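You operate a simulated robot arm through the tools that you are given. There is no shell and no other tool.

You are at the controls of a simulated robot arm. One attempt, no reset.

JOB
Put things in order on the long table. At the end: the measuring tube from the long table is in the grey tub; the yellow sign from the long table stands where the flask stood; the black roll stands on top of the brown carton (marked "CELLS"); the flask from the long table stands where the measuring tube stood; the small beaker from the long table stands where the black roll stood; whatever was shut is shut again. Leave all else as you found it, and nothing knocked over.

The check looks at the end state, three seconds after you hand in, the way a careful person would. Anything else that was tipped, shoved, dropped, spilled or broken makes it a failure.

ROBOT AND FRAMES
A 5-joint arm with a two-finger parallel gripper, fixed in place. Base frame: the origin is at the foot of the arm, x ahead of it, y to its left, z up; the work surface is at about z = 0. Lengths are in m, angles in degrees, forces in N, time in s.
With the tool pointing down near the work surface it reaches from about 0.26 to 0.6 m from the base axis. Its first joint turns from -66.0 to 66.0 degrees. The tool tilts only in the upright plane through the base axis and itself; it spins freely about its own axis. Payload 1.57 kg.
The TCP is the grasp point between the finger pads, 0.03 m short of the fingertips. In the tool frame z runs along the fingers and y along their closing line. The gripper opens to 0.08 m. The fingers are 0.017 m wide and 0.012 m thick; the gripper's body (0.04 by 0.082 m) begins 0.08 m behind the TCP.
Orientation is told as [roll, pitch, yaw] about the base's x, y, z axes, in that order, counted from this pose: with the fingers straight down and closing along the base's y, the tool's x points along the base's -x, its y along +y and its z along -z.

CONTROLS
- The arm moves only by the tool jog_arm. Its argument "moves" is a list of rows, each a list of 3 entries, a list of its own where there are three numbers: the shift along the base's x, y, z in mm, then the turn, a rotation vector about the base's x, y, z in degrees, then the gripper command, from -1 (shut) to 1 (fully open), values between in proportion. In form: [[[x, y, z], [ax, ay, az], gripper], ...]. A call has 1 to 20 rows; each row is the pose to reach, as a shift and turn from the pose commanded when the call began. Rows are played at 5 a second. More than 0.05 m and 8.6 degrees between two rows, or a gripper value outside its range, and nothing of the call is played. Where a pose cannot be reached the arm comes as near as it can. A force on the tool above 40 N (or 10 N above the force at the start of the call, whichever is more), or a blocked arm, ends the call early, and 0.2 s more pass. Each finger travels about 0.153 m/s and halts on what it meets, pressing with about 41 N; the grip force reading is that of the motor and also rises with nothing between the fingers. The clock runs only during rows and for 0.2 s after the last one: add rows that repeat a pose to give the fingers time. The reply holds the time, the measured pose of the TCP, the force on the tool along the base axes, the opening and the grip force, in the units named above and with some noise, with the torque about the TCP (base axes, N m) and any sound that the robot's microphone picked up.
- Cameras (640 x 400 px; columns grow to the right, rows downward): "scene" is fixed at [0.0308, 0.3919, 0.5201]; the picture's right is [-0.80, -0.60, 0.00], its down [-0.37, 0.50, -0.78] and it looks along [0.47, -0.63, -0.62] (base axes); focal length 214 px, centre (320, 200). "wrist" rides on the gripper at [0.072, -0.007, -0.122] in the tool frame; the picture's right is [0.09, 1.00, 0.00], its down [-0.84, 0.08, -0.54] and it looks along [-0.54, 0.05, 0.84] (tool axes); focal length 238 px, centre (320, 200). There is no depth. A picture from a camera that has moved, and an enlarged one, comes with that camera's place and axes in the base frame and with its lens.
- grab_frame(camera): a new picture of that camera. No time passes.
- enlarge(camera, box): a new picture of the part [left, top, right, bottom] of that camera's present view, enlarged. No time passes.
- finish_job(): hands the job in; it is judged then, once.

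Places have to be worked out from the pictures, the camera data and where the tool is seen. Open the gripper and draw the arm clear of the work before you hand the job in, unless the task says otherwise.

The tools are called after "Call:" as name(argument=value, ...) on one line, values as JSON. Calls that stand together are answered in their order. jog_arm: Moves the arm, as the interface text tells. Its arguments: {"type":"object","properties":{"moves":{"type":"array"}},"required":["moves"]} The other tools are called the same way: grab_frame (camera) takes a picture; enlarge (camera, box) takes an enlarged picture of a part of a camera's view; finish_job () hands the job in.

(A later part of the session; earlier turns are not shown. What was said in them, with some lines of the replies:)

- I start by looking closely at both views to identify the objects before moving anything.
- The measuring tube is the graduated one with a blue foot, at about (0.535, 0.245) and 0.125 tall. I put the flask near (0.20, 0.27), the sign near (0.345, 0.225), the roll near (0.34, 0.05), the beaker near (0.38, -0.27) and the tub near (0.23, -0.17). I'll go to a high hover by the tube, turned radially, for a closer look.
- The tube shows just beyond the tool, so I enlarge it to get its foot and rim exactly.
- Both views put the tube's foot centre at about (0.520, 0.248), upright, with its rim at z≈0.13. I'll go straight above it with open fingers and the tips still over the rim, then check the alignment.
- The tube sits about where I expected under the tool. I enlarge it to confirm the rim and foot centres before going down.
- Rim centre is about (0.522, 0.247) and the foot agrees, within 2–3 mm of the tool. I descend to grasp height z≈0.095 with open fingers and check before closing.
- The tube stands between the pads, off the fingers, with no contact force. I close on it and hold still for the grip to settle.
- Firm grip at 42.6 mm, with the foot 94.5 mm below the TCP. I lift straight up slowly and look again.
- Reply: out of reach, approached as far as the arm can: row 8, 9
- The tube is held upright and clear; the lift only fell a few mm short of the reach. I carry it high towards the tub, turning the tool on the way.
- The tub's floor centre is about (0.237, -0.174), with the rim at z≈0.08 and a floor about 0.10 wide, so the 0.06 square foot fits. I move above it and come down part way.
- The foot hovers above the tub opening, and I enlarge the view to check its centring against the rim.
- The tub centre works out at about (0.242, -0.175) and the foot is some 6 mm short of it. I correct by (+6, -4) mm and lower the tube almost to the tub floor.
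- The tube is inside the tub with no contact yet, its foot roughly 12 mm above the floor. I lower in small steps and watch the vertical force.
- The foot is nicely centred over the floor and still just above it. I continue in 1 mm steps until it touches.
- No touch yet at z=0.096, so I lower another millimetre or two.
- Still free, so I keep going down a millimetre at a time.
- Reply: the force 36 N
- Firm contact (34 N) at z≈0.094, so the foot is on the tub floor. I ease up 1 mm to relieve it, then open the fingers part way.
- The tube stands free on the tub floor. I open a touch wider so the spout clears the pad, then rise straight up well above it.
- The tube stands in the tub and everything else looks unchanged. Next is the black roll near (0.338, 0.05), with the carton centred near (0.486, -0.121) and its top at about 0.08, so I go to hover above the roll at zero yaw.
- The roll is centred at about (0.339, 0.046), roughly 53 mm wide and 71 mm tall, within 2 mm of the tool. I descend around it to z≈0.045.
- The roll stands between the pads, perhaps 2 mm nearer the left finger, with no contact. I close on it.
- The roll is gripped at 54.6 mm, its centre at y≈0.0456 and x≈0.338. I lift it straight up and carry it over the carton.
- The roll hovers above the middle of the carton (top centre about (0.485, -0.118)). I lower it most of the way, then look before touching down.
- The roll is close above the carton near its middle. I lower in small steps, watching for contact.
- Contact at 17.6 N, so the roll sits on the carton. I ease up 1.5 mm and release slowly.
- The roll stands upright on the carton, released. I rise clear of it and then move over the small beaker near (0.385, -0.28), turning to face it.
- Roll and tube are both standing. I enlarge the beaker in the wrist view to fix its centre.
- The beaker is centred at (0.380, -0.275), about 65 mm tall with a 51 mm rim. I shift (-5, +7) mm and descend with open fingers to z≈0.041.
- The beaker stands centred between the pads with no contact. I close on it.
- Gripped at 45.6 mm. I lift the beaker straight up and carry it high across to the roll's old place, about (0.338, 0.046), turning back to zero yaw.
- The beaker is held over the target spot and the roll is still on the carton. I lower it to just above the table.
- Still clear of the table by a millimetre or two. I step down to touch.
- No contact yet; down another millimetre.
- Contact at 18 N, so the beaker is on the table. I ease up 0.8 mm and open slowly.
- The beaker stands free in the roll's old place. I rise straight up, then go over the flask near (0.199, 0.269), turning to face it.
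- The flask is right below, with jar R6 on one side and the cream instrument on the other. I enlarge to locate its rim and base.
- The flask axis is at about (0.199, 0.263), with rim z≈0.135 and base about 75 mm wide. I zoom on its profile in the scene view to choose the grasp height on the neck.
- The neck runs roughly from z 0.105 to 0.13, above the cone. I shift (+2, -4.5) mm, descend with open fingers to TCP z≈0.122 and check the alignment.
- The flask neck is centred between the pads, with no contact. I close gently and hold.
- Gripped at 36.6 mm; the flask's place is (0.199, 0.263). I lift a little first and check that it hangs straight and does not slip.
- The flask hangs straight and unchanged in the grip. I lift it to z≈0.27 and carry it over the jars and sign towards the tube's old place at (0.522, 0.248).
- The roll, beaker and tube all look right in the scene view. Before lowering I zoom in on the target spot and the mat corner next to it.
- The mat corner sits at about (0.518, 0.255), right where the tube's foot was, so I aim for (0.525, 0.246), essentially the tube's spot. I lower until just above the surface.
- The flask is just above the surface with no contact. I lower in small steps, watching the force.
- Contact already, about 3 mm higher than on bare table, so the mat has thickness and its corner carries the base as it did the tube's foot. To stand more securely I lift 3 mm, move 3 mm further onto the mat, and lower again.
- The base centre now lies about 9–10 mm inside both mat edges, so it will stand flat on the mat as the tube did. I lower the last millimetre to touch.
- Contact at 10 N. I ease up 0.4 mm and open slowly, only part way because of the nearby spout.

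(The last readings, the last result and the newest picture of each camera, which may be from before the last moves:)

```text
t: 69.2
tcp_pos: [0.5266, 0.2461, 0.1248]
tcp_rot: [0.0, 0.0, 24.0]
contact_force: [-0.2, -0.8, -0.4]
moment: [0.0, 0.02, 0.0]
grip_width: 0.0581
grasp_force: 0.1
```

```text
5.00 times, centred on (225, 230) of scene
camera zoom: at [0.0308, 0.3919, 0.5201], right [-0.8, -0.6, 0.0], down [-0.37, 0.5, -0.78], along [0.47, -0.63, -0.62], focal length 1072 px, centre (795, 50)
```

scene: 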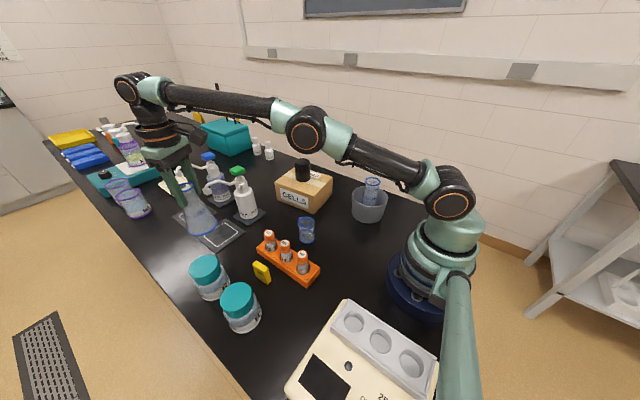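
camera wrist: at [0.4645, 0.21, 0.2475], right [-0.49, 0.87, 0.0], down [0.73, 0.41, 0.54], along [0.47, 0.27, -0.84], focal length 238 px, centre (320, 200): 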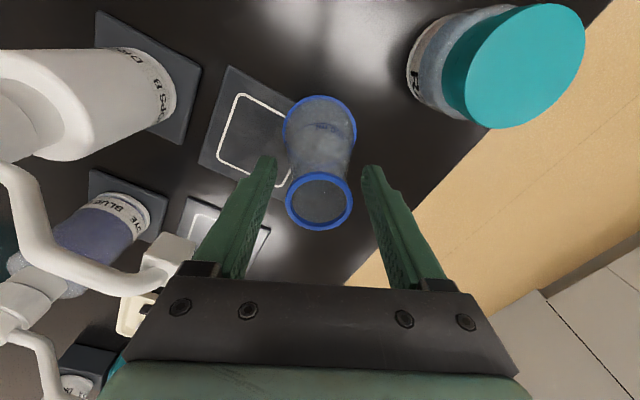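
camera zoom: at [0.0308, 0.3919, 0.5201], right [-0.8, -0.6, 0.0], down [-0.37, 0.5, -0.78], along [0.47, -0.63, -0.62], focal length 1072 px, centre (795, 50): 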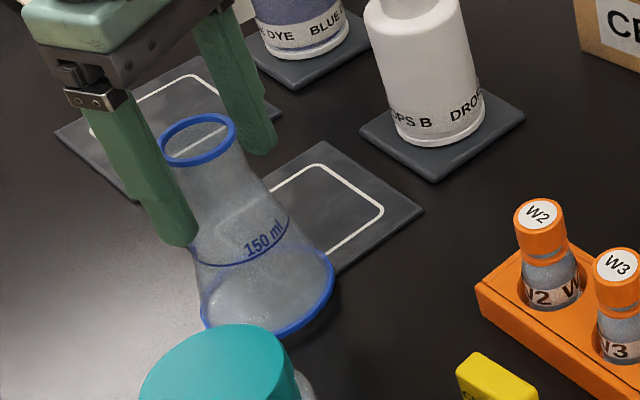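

The flask stands upright and free. I raise the gripper straight up in small steps, keeping the opening narrow past the spout.

Call:
jog_arm(moves=[[[0, 0, 5], [0, 0, 0], 0.45], [[0, 0, 15], [0, 0, 0], 0.45], [[0, 0, 30], [0, 0, 0], 0.45], [[0, 0, 50], [0, 0, 0], 0.45], [[0, 0, 75], [0, 0, 0], 0.45], [[-8, -4, 100], [0, 0, 0], 0.45], [[-35, -16, 115], [0, 0, 0], 0.45], [[-70, -32, 125], [0, 0, 0], 0.45], [[-70, -32, 125], [0, 0, 0], 0.45]])

Call:
grab_frame(camera="wrist")

Call:
grab_frame(camera="scene")

Call:
enlarge(camera="scene", box=[160, 160, 280, 270])

```text
t: 71.2
tcp_pos: [0.4567, 0.2121, 0.248]
tcp_rot: [0.0, -0.1, 24.0]
contact_force: [0.0, 0.7, 0.2]
moment: [0.03, 0.01, 0.01]
grip_width: 0.0581
grasp_force: 0.0
```

```text
taken
camera wrist: at [0.3941, 0.1776, 0.3723], right [-0.49, 0.87, 0.0], down [0.73, 0.41, 0.54], along [0.47, 0.27, -0.84], focal length 238 px, centre (320, 200)
```

wrist: 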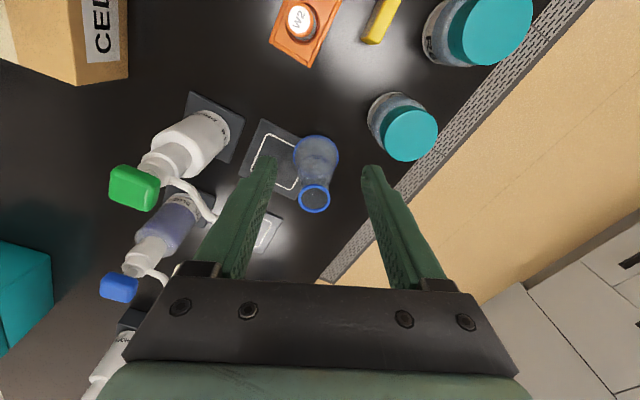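

```text
taken
```

scene: 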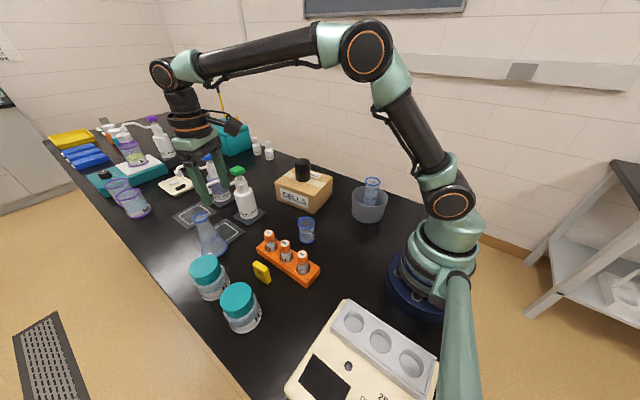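

```text
3.64 times, centred on (220, 215) of scene
camera zoom: at [0.0308, 0.3919, 0.5201], right [-0.8, -0.6, 0.0], down [-0.37, 0.5, -0.78], along [0.47, -0.63, -0.62], focal length 780 px, centre (684, 146)
```

zoom: 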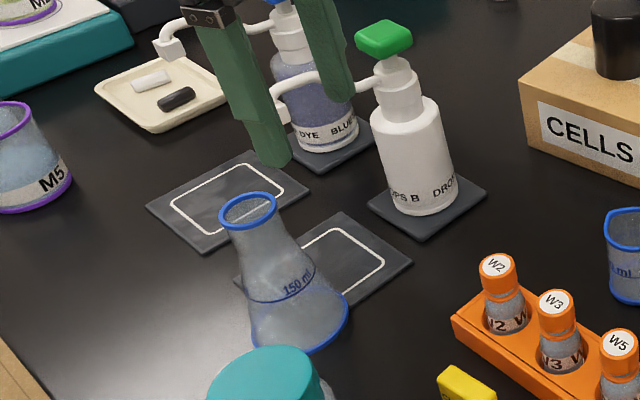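

The flask stands in place. I enlarge to check that it is upright and where it stands.

Call:
enlarge(camera="wrist", box=[260, 120, 370, 225])

Call:
enlarge(camera="wrist", box=[240, 0, 420, 130])

```text
3.81 times, centred on (315, 172) of wrist
camera zoom: at [0.3941, 0.1776, 0.3723], right [-0.49, 0.87, 0.0], down [0.73, 0.41, 0.54], along [0.47, 0.27, -0.84], focal length 908 px, centre (339, 305)
```

zoom: 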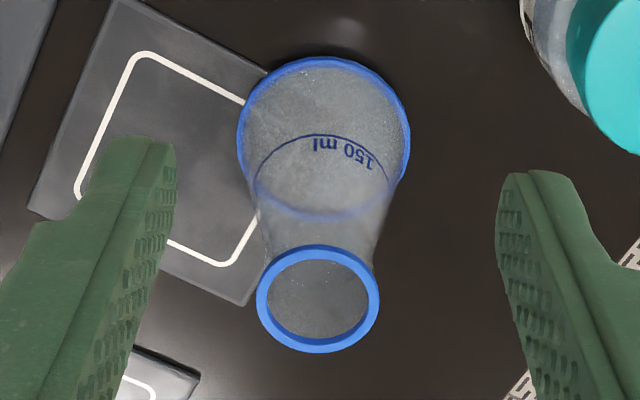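

```text
3.08 times, centred on (330, 65) of wrist
camera zoom: at [0.3941, 0.1776, 0.3723], right [-0.49, 0.87, 0.0], down [0.73, 0.41, 0.54], along [0.47, 0.27, -0.84], focal length 733 px, centre (289, 615)
```

zoom: 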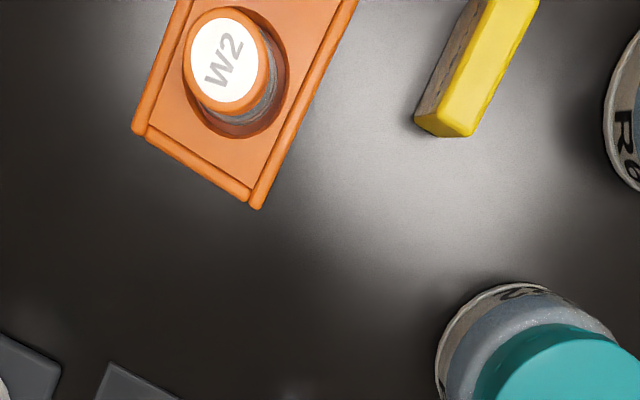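

The flask is upright at about (0.527, 0.2465). Last is the yellow sign near (0.345, 0.225), so I hover over it with the closing line across its thin side.

Call:
jog_arm(moves=[[[-20, 2, 0], [0, 0, -2], 0.45], [[-45, 5, 0], [0, 0, -5], 0.45], [[-70, 7, -10], [0, 0, -8], 0.45], [[-92, 10, -25], [0, 0, -11], 0.45], [[-112, 12, -40], [0, 0, -14], 0.45], [[-112, 12, -50], [0, 0, -14], 0.45], [[-112, 12, -50], [0, 0, -14], 0.45]])

Call:
grab_frame(camera="wrist")

Call:
enlarge(camera="wrist", box=[270, 50, 370, 150])

Call:
enlarge(camera="scene", box=[240, 240, 300, 300])

```text
t: 72.8
tcp_pos: [0.3441, 0.2249, 0.1985]
tcp_rot: [0.0, 0.1, 9.9]
contact_force: [-0.8, 0.4, 0.6]
moment: [-0.02, 0.01, 0.0]
grip_width: 0.058
grasp_force: 0.0
```

```text
taken
camera wrist: at [0.2752, 0.2059, 0.3226], right [-0.26, 0.96, 0.0], down [0.81, 0.22, 0.54], along [0.52, 0.14, -0.84], focal length 238 px, centre (320, 200)
```

wrist: 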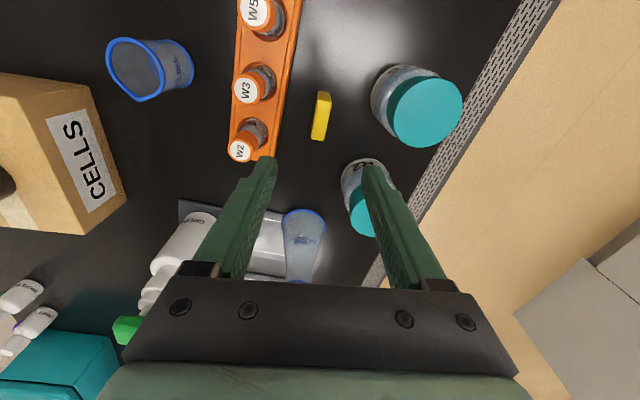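

```text
4.00 times, centred on (320, 100) of wrist
camera zoom: at [0.2752, 0.2059, 0.3226], right [-0.26, 0.96, 0.0], down [0.81, 0.22, 0.54], along [0.52, 0.14, -0.84], focal length 953 px, centre (320, 600)
```

zoom: 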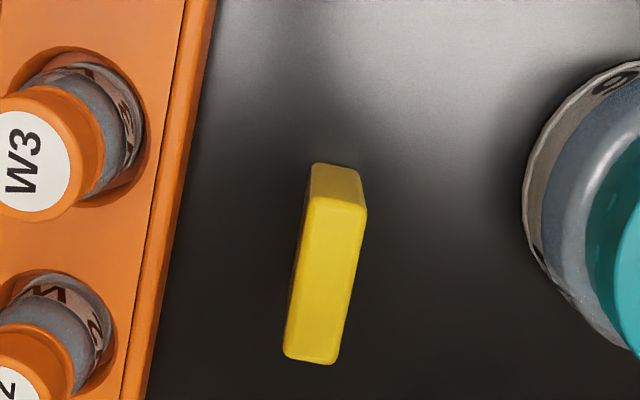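

```text
6.67 times, centred on (270, 270) of scene
camera zoom: at [0.0308, 0.3919, 0.5201], right [-0.8, -0.6, 0.0], down [-0.37, 0.5, -0.78], along [0.47, -0.63, -0.62], focal length 1430 px, centre (653, -267)
```

zoom: 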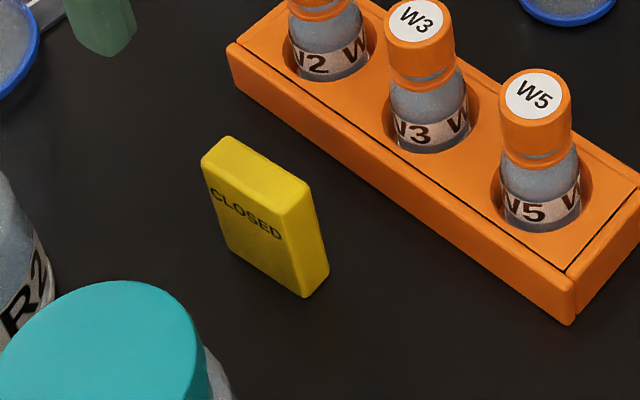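

The sign is a 58 mm tall, 15 mm thick, 40 mm long block centred at about (0.341, 0.225), turned some 6° from x. I narrow the fingers to 46 mm to stay off the rack, align, descend part way and check.

Call:
jog_arm(moves=[[[-2, 0, -10], [0, 0, -2], 0.3], [[-4, -0.5, -30], [0, 0, -4], 0.15], [[-4, -0.5, -55], [0, 0, -4], 0.15], [[-4, -0.5, -80], [0, 0, -4], 0.15], [[-4, -0.5, -98], [0, 0, -4], 0.15], [[-4, -0.5, -98], [0, 0, -4], 0.15]])

Call:
grab_frame(camera="wrist")

Call:
enlarge(camera="wrist", box=[240, 80, 400, 220])

```text
t: 74.2
tcp_pos: [0.341, 0.2246, 0.1016]
tcp_rot: [-0.1, 0.1, 6.0]
contact_force: [-0.7, -0.1, 0.2]
moment: [0.0, 0.04, 0.01]
grip_width: 0.046
grasp_force: 0.1
```

```text
taken
camera wrist: at [0.2708, 0.2115, 0.2252], right [-0.2, 0.98, 0.0], down [0.82, 0.16, 0.54], along [0.53, 0.11, -0.84], focal length 238 px, centre (320, 200)
```

wrist: 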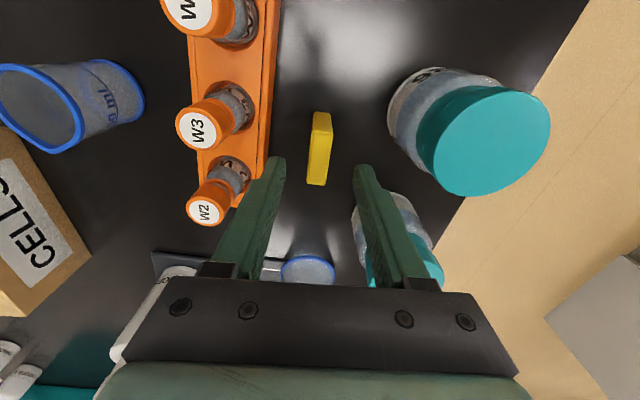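

```text
2.86 times, centred on (320, 150) of wrist
camera zoom: at [0.2708, 0.2115, 0.2252], right [-0.2, 0.98, 0.0], down [0.82, 0.16, 0.54], along [0.53, 0.11, -0.84], focal length 681 px, centre (320, 343)
```

zoom: 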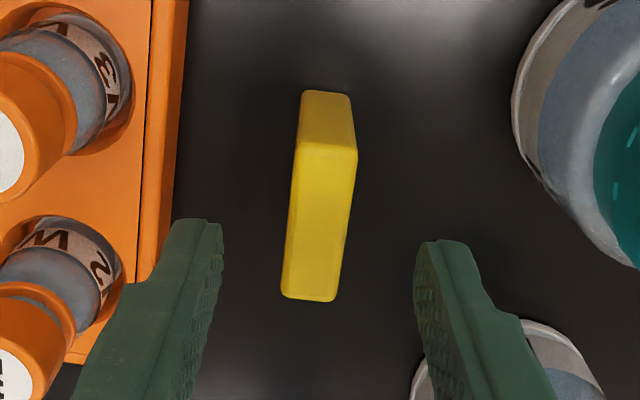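

The sign lies well between the fingers (centre about (0.340, 0.225)), with about 11 mm to spare to the rack. I go down to grasp height z≈0.04.

Call:
jog_arm(moves=[[[-1, -0.5, -18], [0, 0, -1], 0.15], [[-1, -0.5, -36], [0, 0, -1], 0.15], [[-1, -0.5, -50], [0, 0, -1], 0.15], [[-1, -0.5, -60], [0, 0, -1], 0.15], [[-1, -0.5, -63], [0, 0, -1], 0.15], [[-1, -0.5, -63], [0, 0, -1], 0.15]])

Call:
grab_frame(camera="wrist")

Call:
enlarge(camera="scene", box=[210, 210, 340, 320])

```text
t: 75.6
tcp_pos: [0.3398, 0.2252, 0.0373]
tcp_rot: [0.0, 0.1, 5.0]
contact_force: [0.3, 0.7, 0.1]
moment: [0.0, 0.01, -0.05]
grip_width: 0.0461
grasp_force: 0.2
```

```text
taken
camera wrist: at [0.2697, 0.2119, 0.1613], right [-0.18, 0.98, 0.0], down [0.83, 0.15, 0.54], along [0.53, 0.1, -0.84], focal length 238 px, centre (320, 200)
```

wrist: 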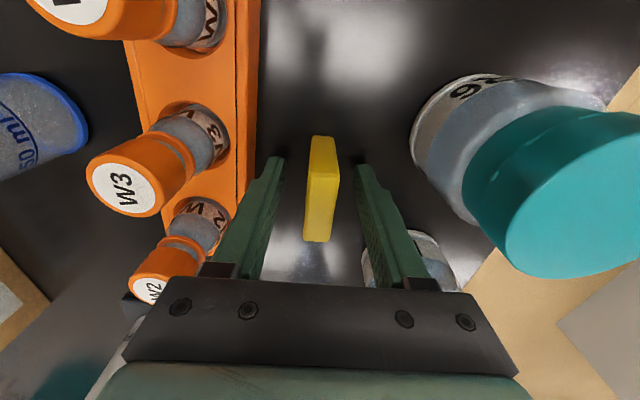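

```text
3.64 times, centred on (275, 265) of scene
camera zoom: at [0.0308, 0.3919, 0.5201], right [-0.8, -0.6, 0.0], down [-0.37, 0.5, -0.78], along [0.47, -0.63, -0.62], focal length 780 px, centre (484, -36)
```

zoom: 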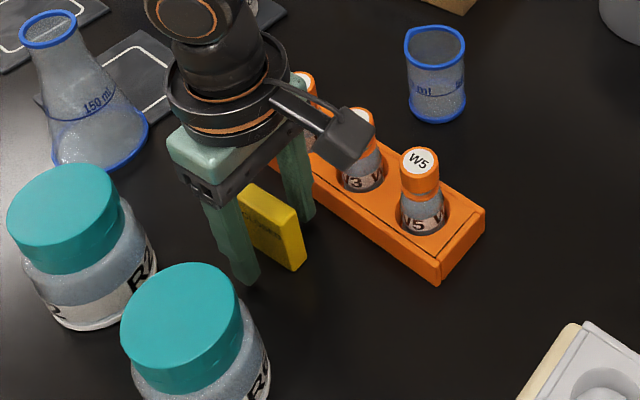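

The sign stands between the pads, clear of both. I close on it.

Call:
jog_arm(moves=[[[0, 0, 0], [0, 0, 0], -0.1], [[0, 0, 0], [0, 0, 0], -0.35], [[0, 0, 0], [0, 0, 0], -0.6], [[0, 0, 0], [0, 0, 0], -0.8], [[0, 0, 0], [0, 0, 0], -0.8], [[0, 0, 0], [0, 0, 0], -0.8]])

Call:
grab_frame(camera="wrist")

```text
t: 77.0
tcp_pos: [0.3398, 0.2247, 0.0377]
tcp_rot: [0.0, 0.0, 5.0]
contact_force: [-0.1, 0.7, 1.2]
moment: [0.05, 0.01, 0.03]
grip_width: 0.015
grasp_force: 31.2
```

```text
taken
camera wrist: at [0.2697, 0.212, 0.1614], right [-0.18, 0.98, 0.0], down [0.83, 0.15, 0.54], along [0.53, 0.1, -0.84], focal length 238 px, centre (320, 200)
```

wrist: 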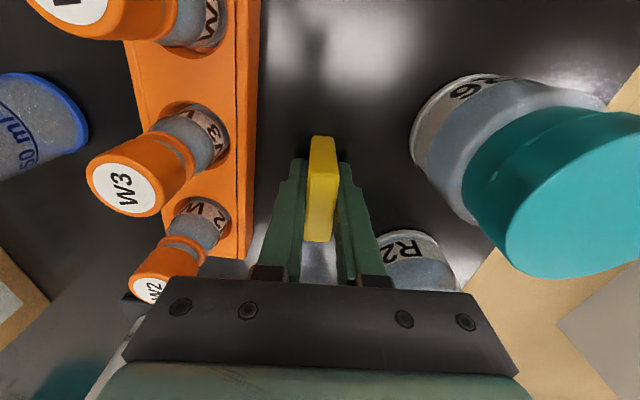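

Gripped at 15 mm. I lift the sign high and carry it to the flask's old place (0.199, 0.263), turning the tool by 40° so the wrist camera stays clear of the instrument.

Call:
jog_arm(moves=[[[0, 0, 2], [0, 0, 0], -0.8], [[0, 0, 10], [0, 0, 0], -0.8], [[0, 0, 30], [0, 0, 0], -0.8], [[0, 0, 60], [0, 0, 0], -0.8], [[0, 0, 95], [0, 0, 0], -0.8], [[0, 0, 130], [0, 0, 0], -0.8], [[-18, 5, 135], [0, 0, 5], -0.8], [[-36, 9, 135], [0, 0, 10], -0.8], [[-54, 14, 135], [0, 0, 15], -0.8], [[-72, 19, 135], [0, 0, 20], -0.8], [[-90, 24, 135], [0, 0, 25], -0.8], [[-108, 29, 135], [0, 0, 30], -0.8], [[-126, 34, 135], [0, 0, 35], -0.8], [[-141, 38, 130], [0, 0, 40], -0.8], [[-141, 38, 115], [0, 0, 40], -0.8], [[-141, 38, 115], [0, 0, 40], -0.8]])

Call:
grab_frame(camera="wrist")

Call:
grab_frame(camera="scene")

```text
t: 80.4
tcp_pos: [0.1989, 0.2628, 0.1531]
tcp_rot: [0.0, 0.0, 45.0]
contact_force: [0.6, 0.5, 0.2]
moment: [-0.01, 0.02, 0.0]
grip_width: 0.0151
grasp_force: 31.0
```

```text
taken
camera wrist: at [0.1534, 0.2065, 0.2767], right [-0.77, 0.64, 0.0], down [0.54, 0.65, 0.54], along [0.35, 0.42, -0.84], focal length 238 px, centre (320, 200)
```

wrist: 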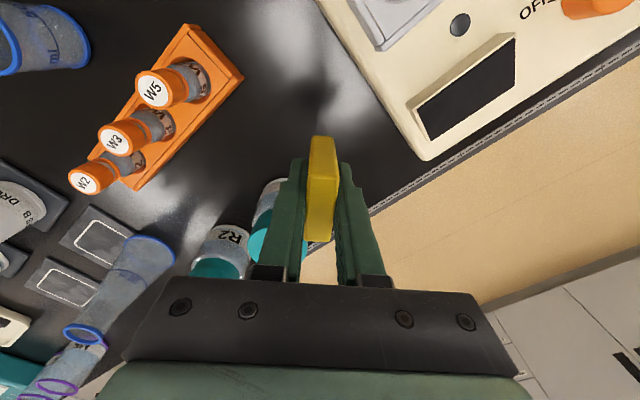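

```text
taken
```

scene: 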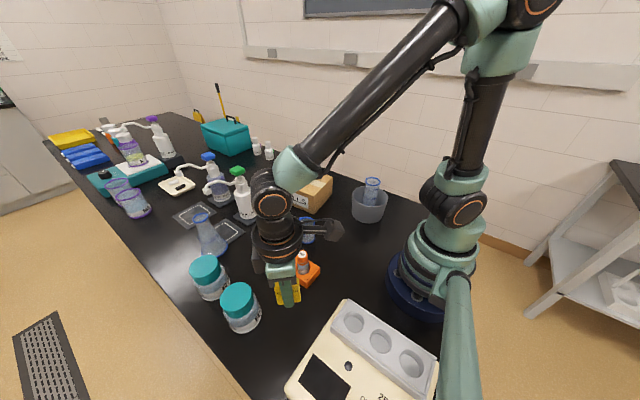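

The sign is above its target, (0.199, 0.262), clear of R6 and the instrument. I lower it to just above the table.

Call:
jog_arm(moves=[[[0, 0.5, -20], [0, 0, 0], -0.8], [[0, 0.5, -42], [0, 0, 0], -0.8], [[0, 0.5, -64], [0, 0, 0], -0.8], [[0, 0.5, -84], [0, 0, 0], -0.8], [[0, 0.5, -100], [0, 0, 0], -0.8], [[0, 0.5, -109], [0, 0, 0], -0.8], [[0, 0.5, -113], [0, 0, 0], -0.8], [[0, 0.5, -113], [0, 0, 0], -0.8]])

Call:
grab_frame(camera="wrist")

Call:
enlarge(camera="scene", box=[210, 220, 370, 370])

```text
t: 82.2
tcp_pos: [0.1993, 0.2633, 0.0403]
tcp_rot: [0.0, -0.1, 45.0]
contact_force: [0.2, -0.3, -0.2]
moment: [0.01, 0.01, 0.01]
grip_width: 0.0153
grasp_force: 30.6
```

```text
taken
camera wrist: at [0.1534, 0.2067, 0.1636], right [-0.77, 0.64, 0.0], down [0.54, 0.65, 0.54], along [0.35, 0.42, -0.84], focal length 238 px, centre (320, 200)
```

wrist: 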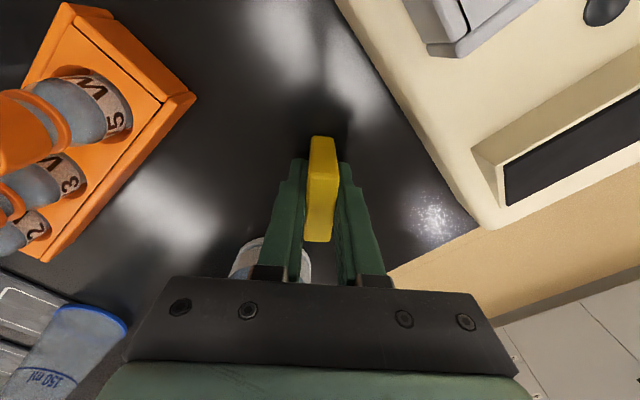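

```text
2.67 times, centred on (290, 295) of scene
camera zoom: at [0.0308, 0.3919, 0.5201], right [-0.8, -0.6, 0.0], down [-0.37, 0.5, -0.78], along [0.47, -0.63, -0.62], focal length 572 px, centre (400, -53)
```

zoom: 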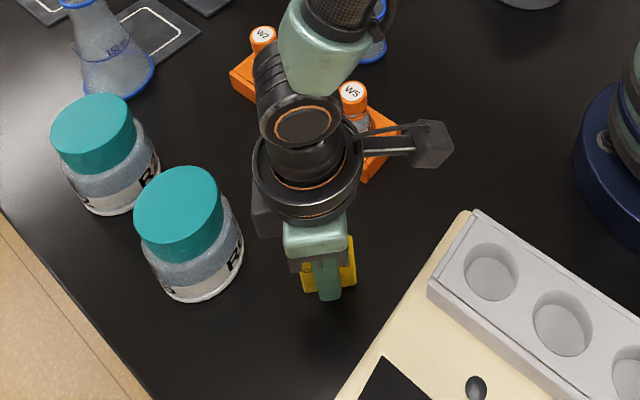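

No contact yet, and the sign looks a millimetre or two above the table. I step down until it touches.

Call:
jog_arm(moves=[[[0, 0, -1], [0, 0, 0], -0.8], [[0, 0, -1.5], [0, 0, 0], -0.8], [[0, 0, -1.5], [0, 0, 0], -0.8]])

```text
t: 83.0
tcp_pos: [0.1979, 0.2618, 0.0387]
tcp_rot: [-0.1, 0.0, 44.9]
contact_force: [0.5, 1.0, -0.6]
moment: [0.01, -0.01, 0.03]
grip_width: 0.0148
grasp_force: 30.9
```

Still free; another millimetre down.

Call:
jog_arm(moves=[[[0, 0, -0.6], [0, 0, 0], -0.8], [[0, 0, -1], [0, 0, 0], -0.8], [[0, 0, -1], [0, 0, 0], -0.8]])

```text
t: 83.8
tcp_pos: [0.2001, 0.2629, 0.0378]
tcp_rot: [0.0, 0.1, 45.0]
contact_force: [0.2, -3.7, 11.6]
moment: [-0.11, -0.04, 0.04]
grip_width: 0.0148
grasp_force: 30.8
```

Contact at 11.6 N. I ease up 0.5 mm and open slowly.

Call:
jog_arm(moves=[[[0, 0, 0.5], [0, 0, 0], -0.8], [[0, 0, 0.5], [0, 0, 0], -0.61], [[0, 0, 0.5], [0, 0, 0], -0.55], [[0, 0, 0.5], [0, 0, 0], -0.4], [[0, 0, 0.5], [0, 0, 0], -0.1], [[0, 0, 0.5], [0, 0, 0], 0.2], [[0, 0, 0.5], [0, 0, 0], 0.2]])

Call:
grab_frame(camera="wrist")

Call:
enlarge(camera="scene", box=[240, 260, 340, 350])

```text
t: 85.4
tcp_pos: [0.1993, 0.2629, 0.0378]
tcp_rot: [0.0, 0.1, 45.0]
contact_force: [0.2, -0.7, -0.5]
moment: [0.02, 0.01, 0.0]
grip_width: 0.048
grasp_force: 0.1
```

```text
taken
camera wrist: at [0.153, 0.2072, 0.162], right [-0.77, 0.64, 0.0], down [0.54, 0.65, 0.54], along [0.35, 0.42, -0.84], focal length 238 px, centre (320, 200)
```

wrist: 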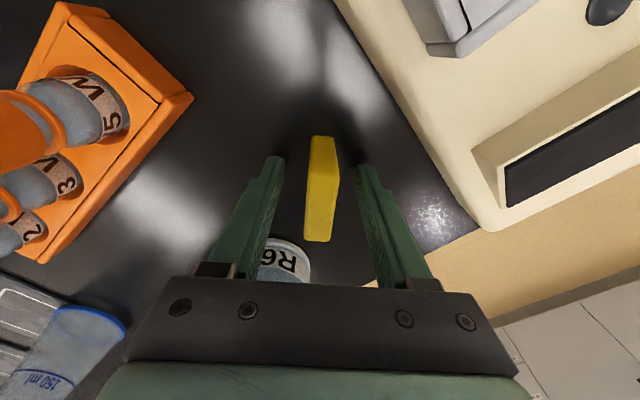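

```text
4.44 times, centred on (290, 305) of scene
camera zoom: at [0.0308, 0.3919, 0.5201], right [-0.8, -0.6, 0.0], down [-0.37, 0.5, -0.78], along [0.47, -0.63, -0.62], focal length 953 px, centre (453, -267)
```

zoom: 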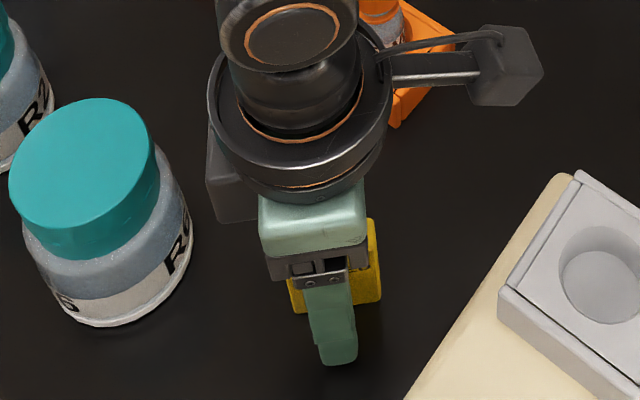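

The sign stands free between the open fingers. I rise straight up and draw back, then check every item.

Call:
jog_arm(moves=[[[0, 0, 5], [0, 0, 0], 0.2], [[0, 0, 18], [0, 0, 0], 0.2], [[0, 0, 40], [0, 0, 0], 0.2], [[0, 0, 70], [0, 0, 0], 0.2], [[0, 0, 105], [0, 0, 0], 0.2], [[0, 0, 145], [0, 0, 0], 0.2], [[0, 0, 185], [0, 0, 0], 0.2], [[0, 0, 225], [0, 0, 0], 0.2], [[15, -25, 250], [0, 0, -4], 0.4], [[35, -60, 270], [0, 0, -9], 0.6], [[55, -95, 285], [0, 0, -14], 0.8], [[75, -130, 300], [0, 0, -19], 1], [[90, -165, 310], [0, 0, -24], 1], [[105, -200, 320], [0, 0, -29], 1], [[120, -235, 320], [0, 0, -34], 1], [[126, -270, 320], [0, 0, -39], 1], [[126, -290, 320], [0, 0, -44], 1], [[126, -290, 320], [0, 0, -45], 1]])

Call:
grab_frame(camera="scene")

Call:
grab_frame(camera="wrist")

Call:
enlarge(camera="scene", box=[160, 150, 400, 300])

Call:
enlarge(camera="scene", box=[160, 230, 400, 380])

```text
t: 89.2
tcp_pos: [0.3242, -0.0272, 0.3582]
tcp_rot: [0.0, 0.0, -0.1]
contact_force: [1.2, -0.4, 0.1]
moment: [-0.04, -0.03, -0.04]
grip_width: 0.0798
grasp_force: 0.0
```

```text
taken
```

scene: 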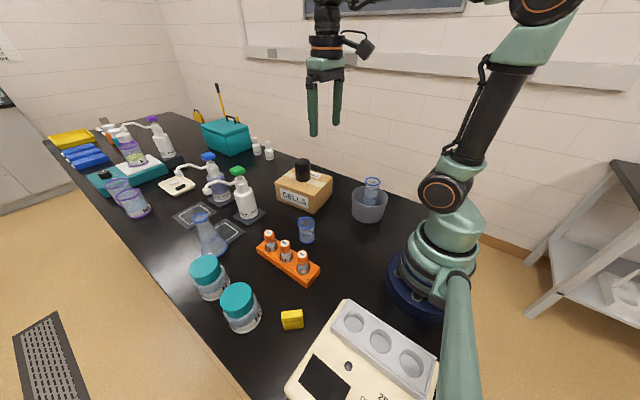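

```text
taken
camera wrist: at [0.2534, -0.0337, 0.4822], right [-0.09, 1.0, 0.0], down [0.84, 0.08, 0.54], along [0.54, 0.05, -0.84], focal length 238 px, centre (320, 200)
```

wrist: 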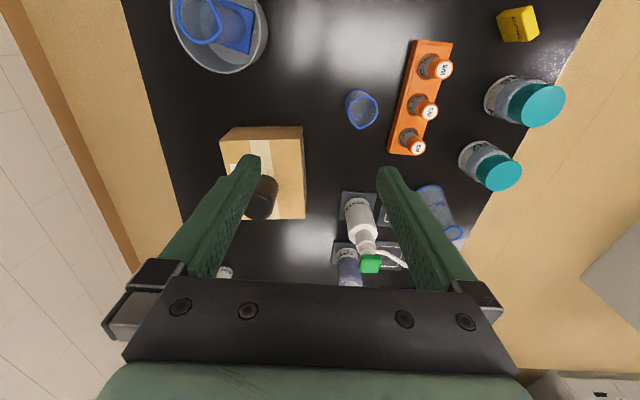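

```text
2.67 times, centred on (280, 225) of scene
camera zoom: at [0.0308, 0.3919, 0.5201], right [-0.8, -0.6, 0.0], down [-0.37, 0.5, -0.78], along [0.47, -0.63, -0.62], focal length 572 px, centre (427, 133)
```

zoom: 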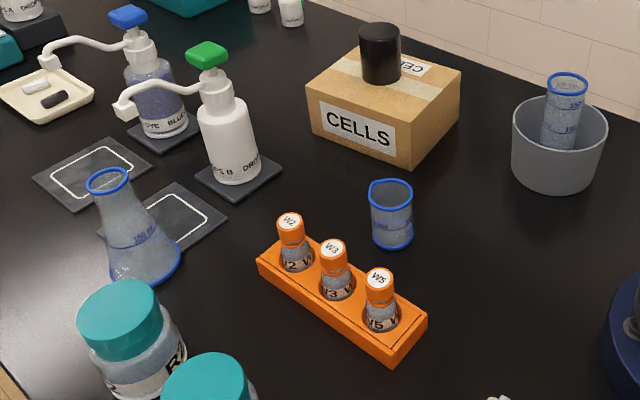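

```text
2.67 times, centred on (280, 305) of scene
camera zoom: at [0.0308, 0.3919, 0.5201], right [-0.8, -0.6, 0.0], down [-0.37, 0.5, -0.78], along [0.47, -0.63, -0.62], focal length 572 px, centre (427, -80)
```

zoom: 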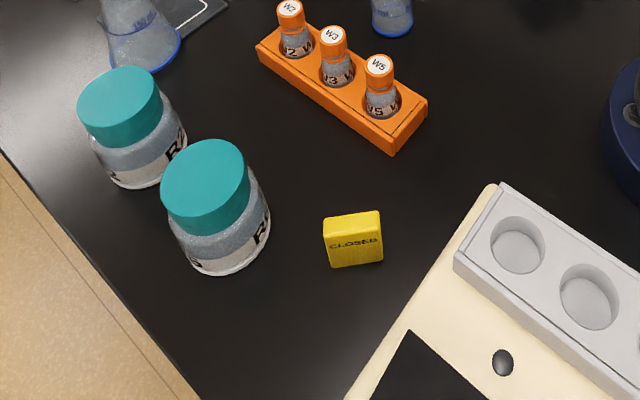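

Everything looks placed. I take the same enlarged views as at the start to compare the untouched items with how I found them.

Call:
enlarge(camera="scene", box=[160, 140, 400, 290])

Call:
enlarge(camera="wrist", box=[120, 0, 360, 150])

Call:
enlarge(camera="scene", box=[160, 180, 260, 260])

```text
2.67 times, centred on (280, 215) of scene
camera zoom: at [0.0308, 0.3919, 0.5201], right [-0.8, -0.6, 0.0], down [-0.37, 0.5, -0.78], along [0.47, -0.63, -0.62], focal length 572 px, centre (427, 160)
```

zoom: 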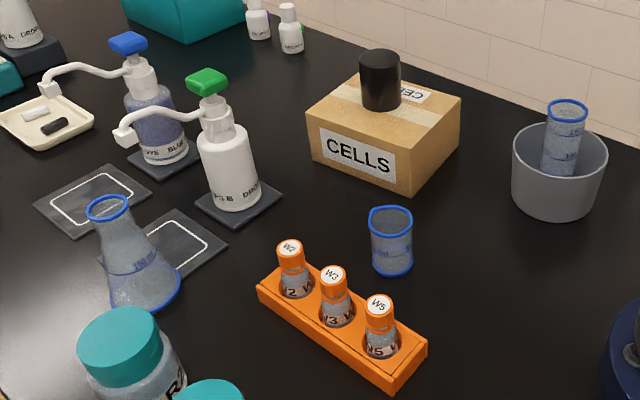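

```text
2.67 times, centred on (240, 75) of wrist
camera zoom: at [0.2534, -0.0337, 0.4822], right [-0.09, 1.0, 0.0], down [0.84, 0.08, 0.54], along [0.54, 0.05, -0.84], focal length 636 px, centre (533, 533)
```

zoom: 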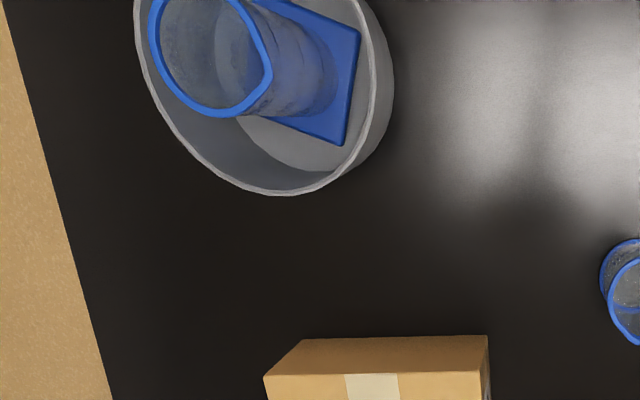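

```text
5.00 times, centred on (210, 220) of scene
camera zoom: at [0.0308, 0.3919, 0.5201], right [-0.8, -0.6, 0.0], down [-0.37, 0.5, -0.78], along [0.47, -0.63, -0.62], focal length 1072 px, centre (870, 100)
```

zoom: 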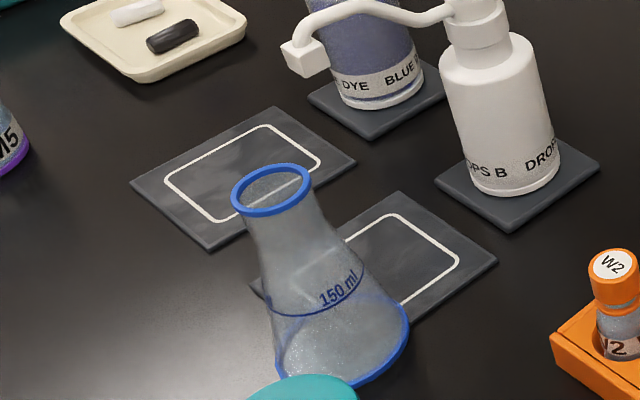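

The carton, rack, jars, dispensers, mats and instrument match the first pictures. The tube stands in the tub, the roll on the carton, the beaker in the roll's place, the flask in the tube's place and the sign in the flask's place; nothing was opened, the gripper is open and the arm is clear, so I hand in.

Call:
finish_job()

```text
The job is handed in.
```

I finished the job and handed it in. In the last pictures everything was standing where you asked, but the result of the check has not come back.

- **Measuring tube:** it stands upright in the grey tub.
- **Black roll:** it stands on top of the "CELLS" carton, near the middle.
- **Small beaker:** it stands where the black roll stood.
- **Flask:** it stands about 5 mm from the tube's exact spot. The corner of a small dark mat lies under that spot, so I set the flask slightly further onto the mat to make it steadier. About a quarter of its base rests on the mat, and the last views show it upright.
- **Yellow sign:** it stands upright where the flask stood, turned about 40° from the way it faced before.

I didn't open anything, so nothing needed shutting again. The items I didn't move look the same as in the first pictures. The gripper is open and the arm is back near its starting position, clear of the work.
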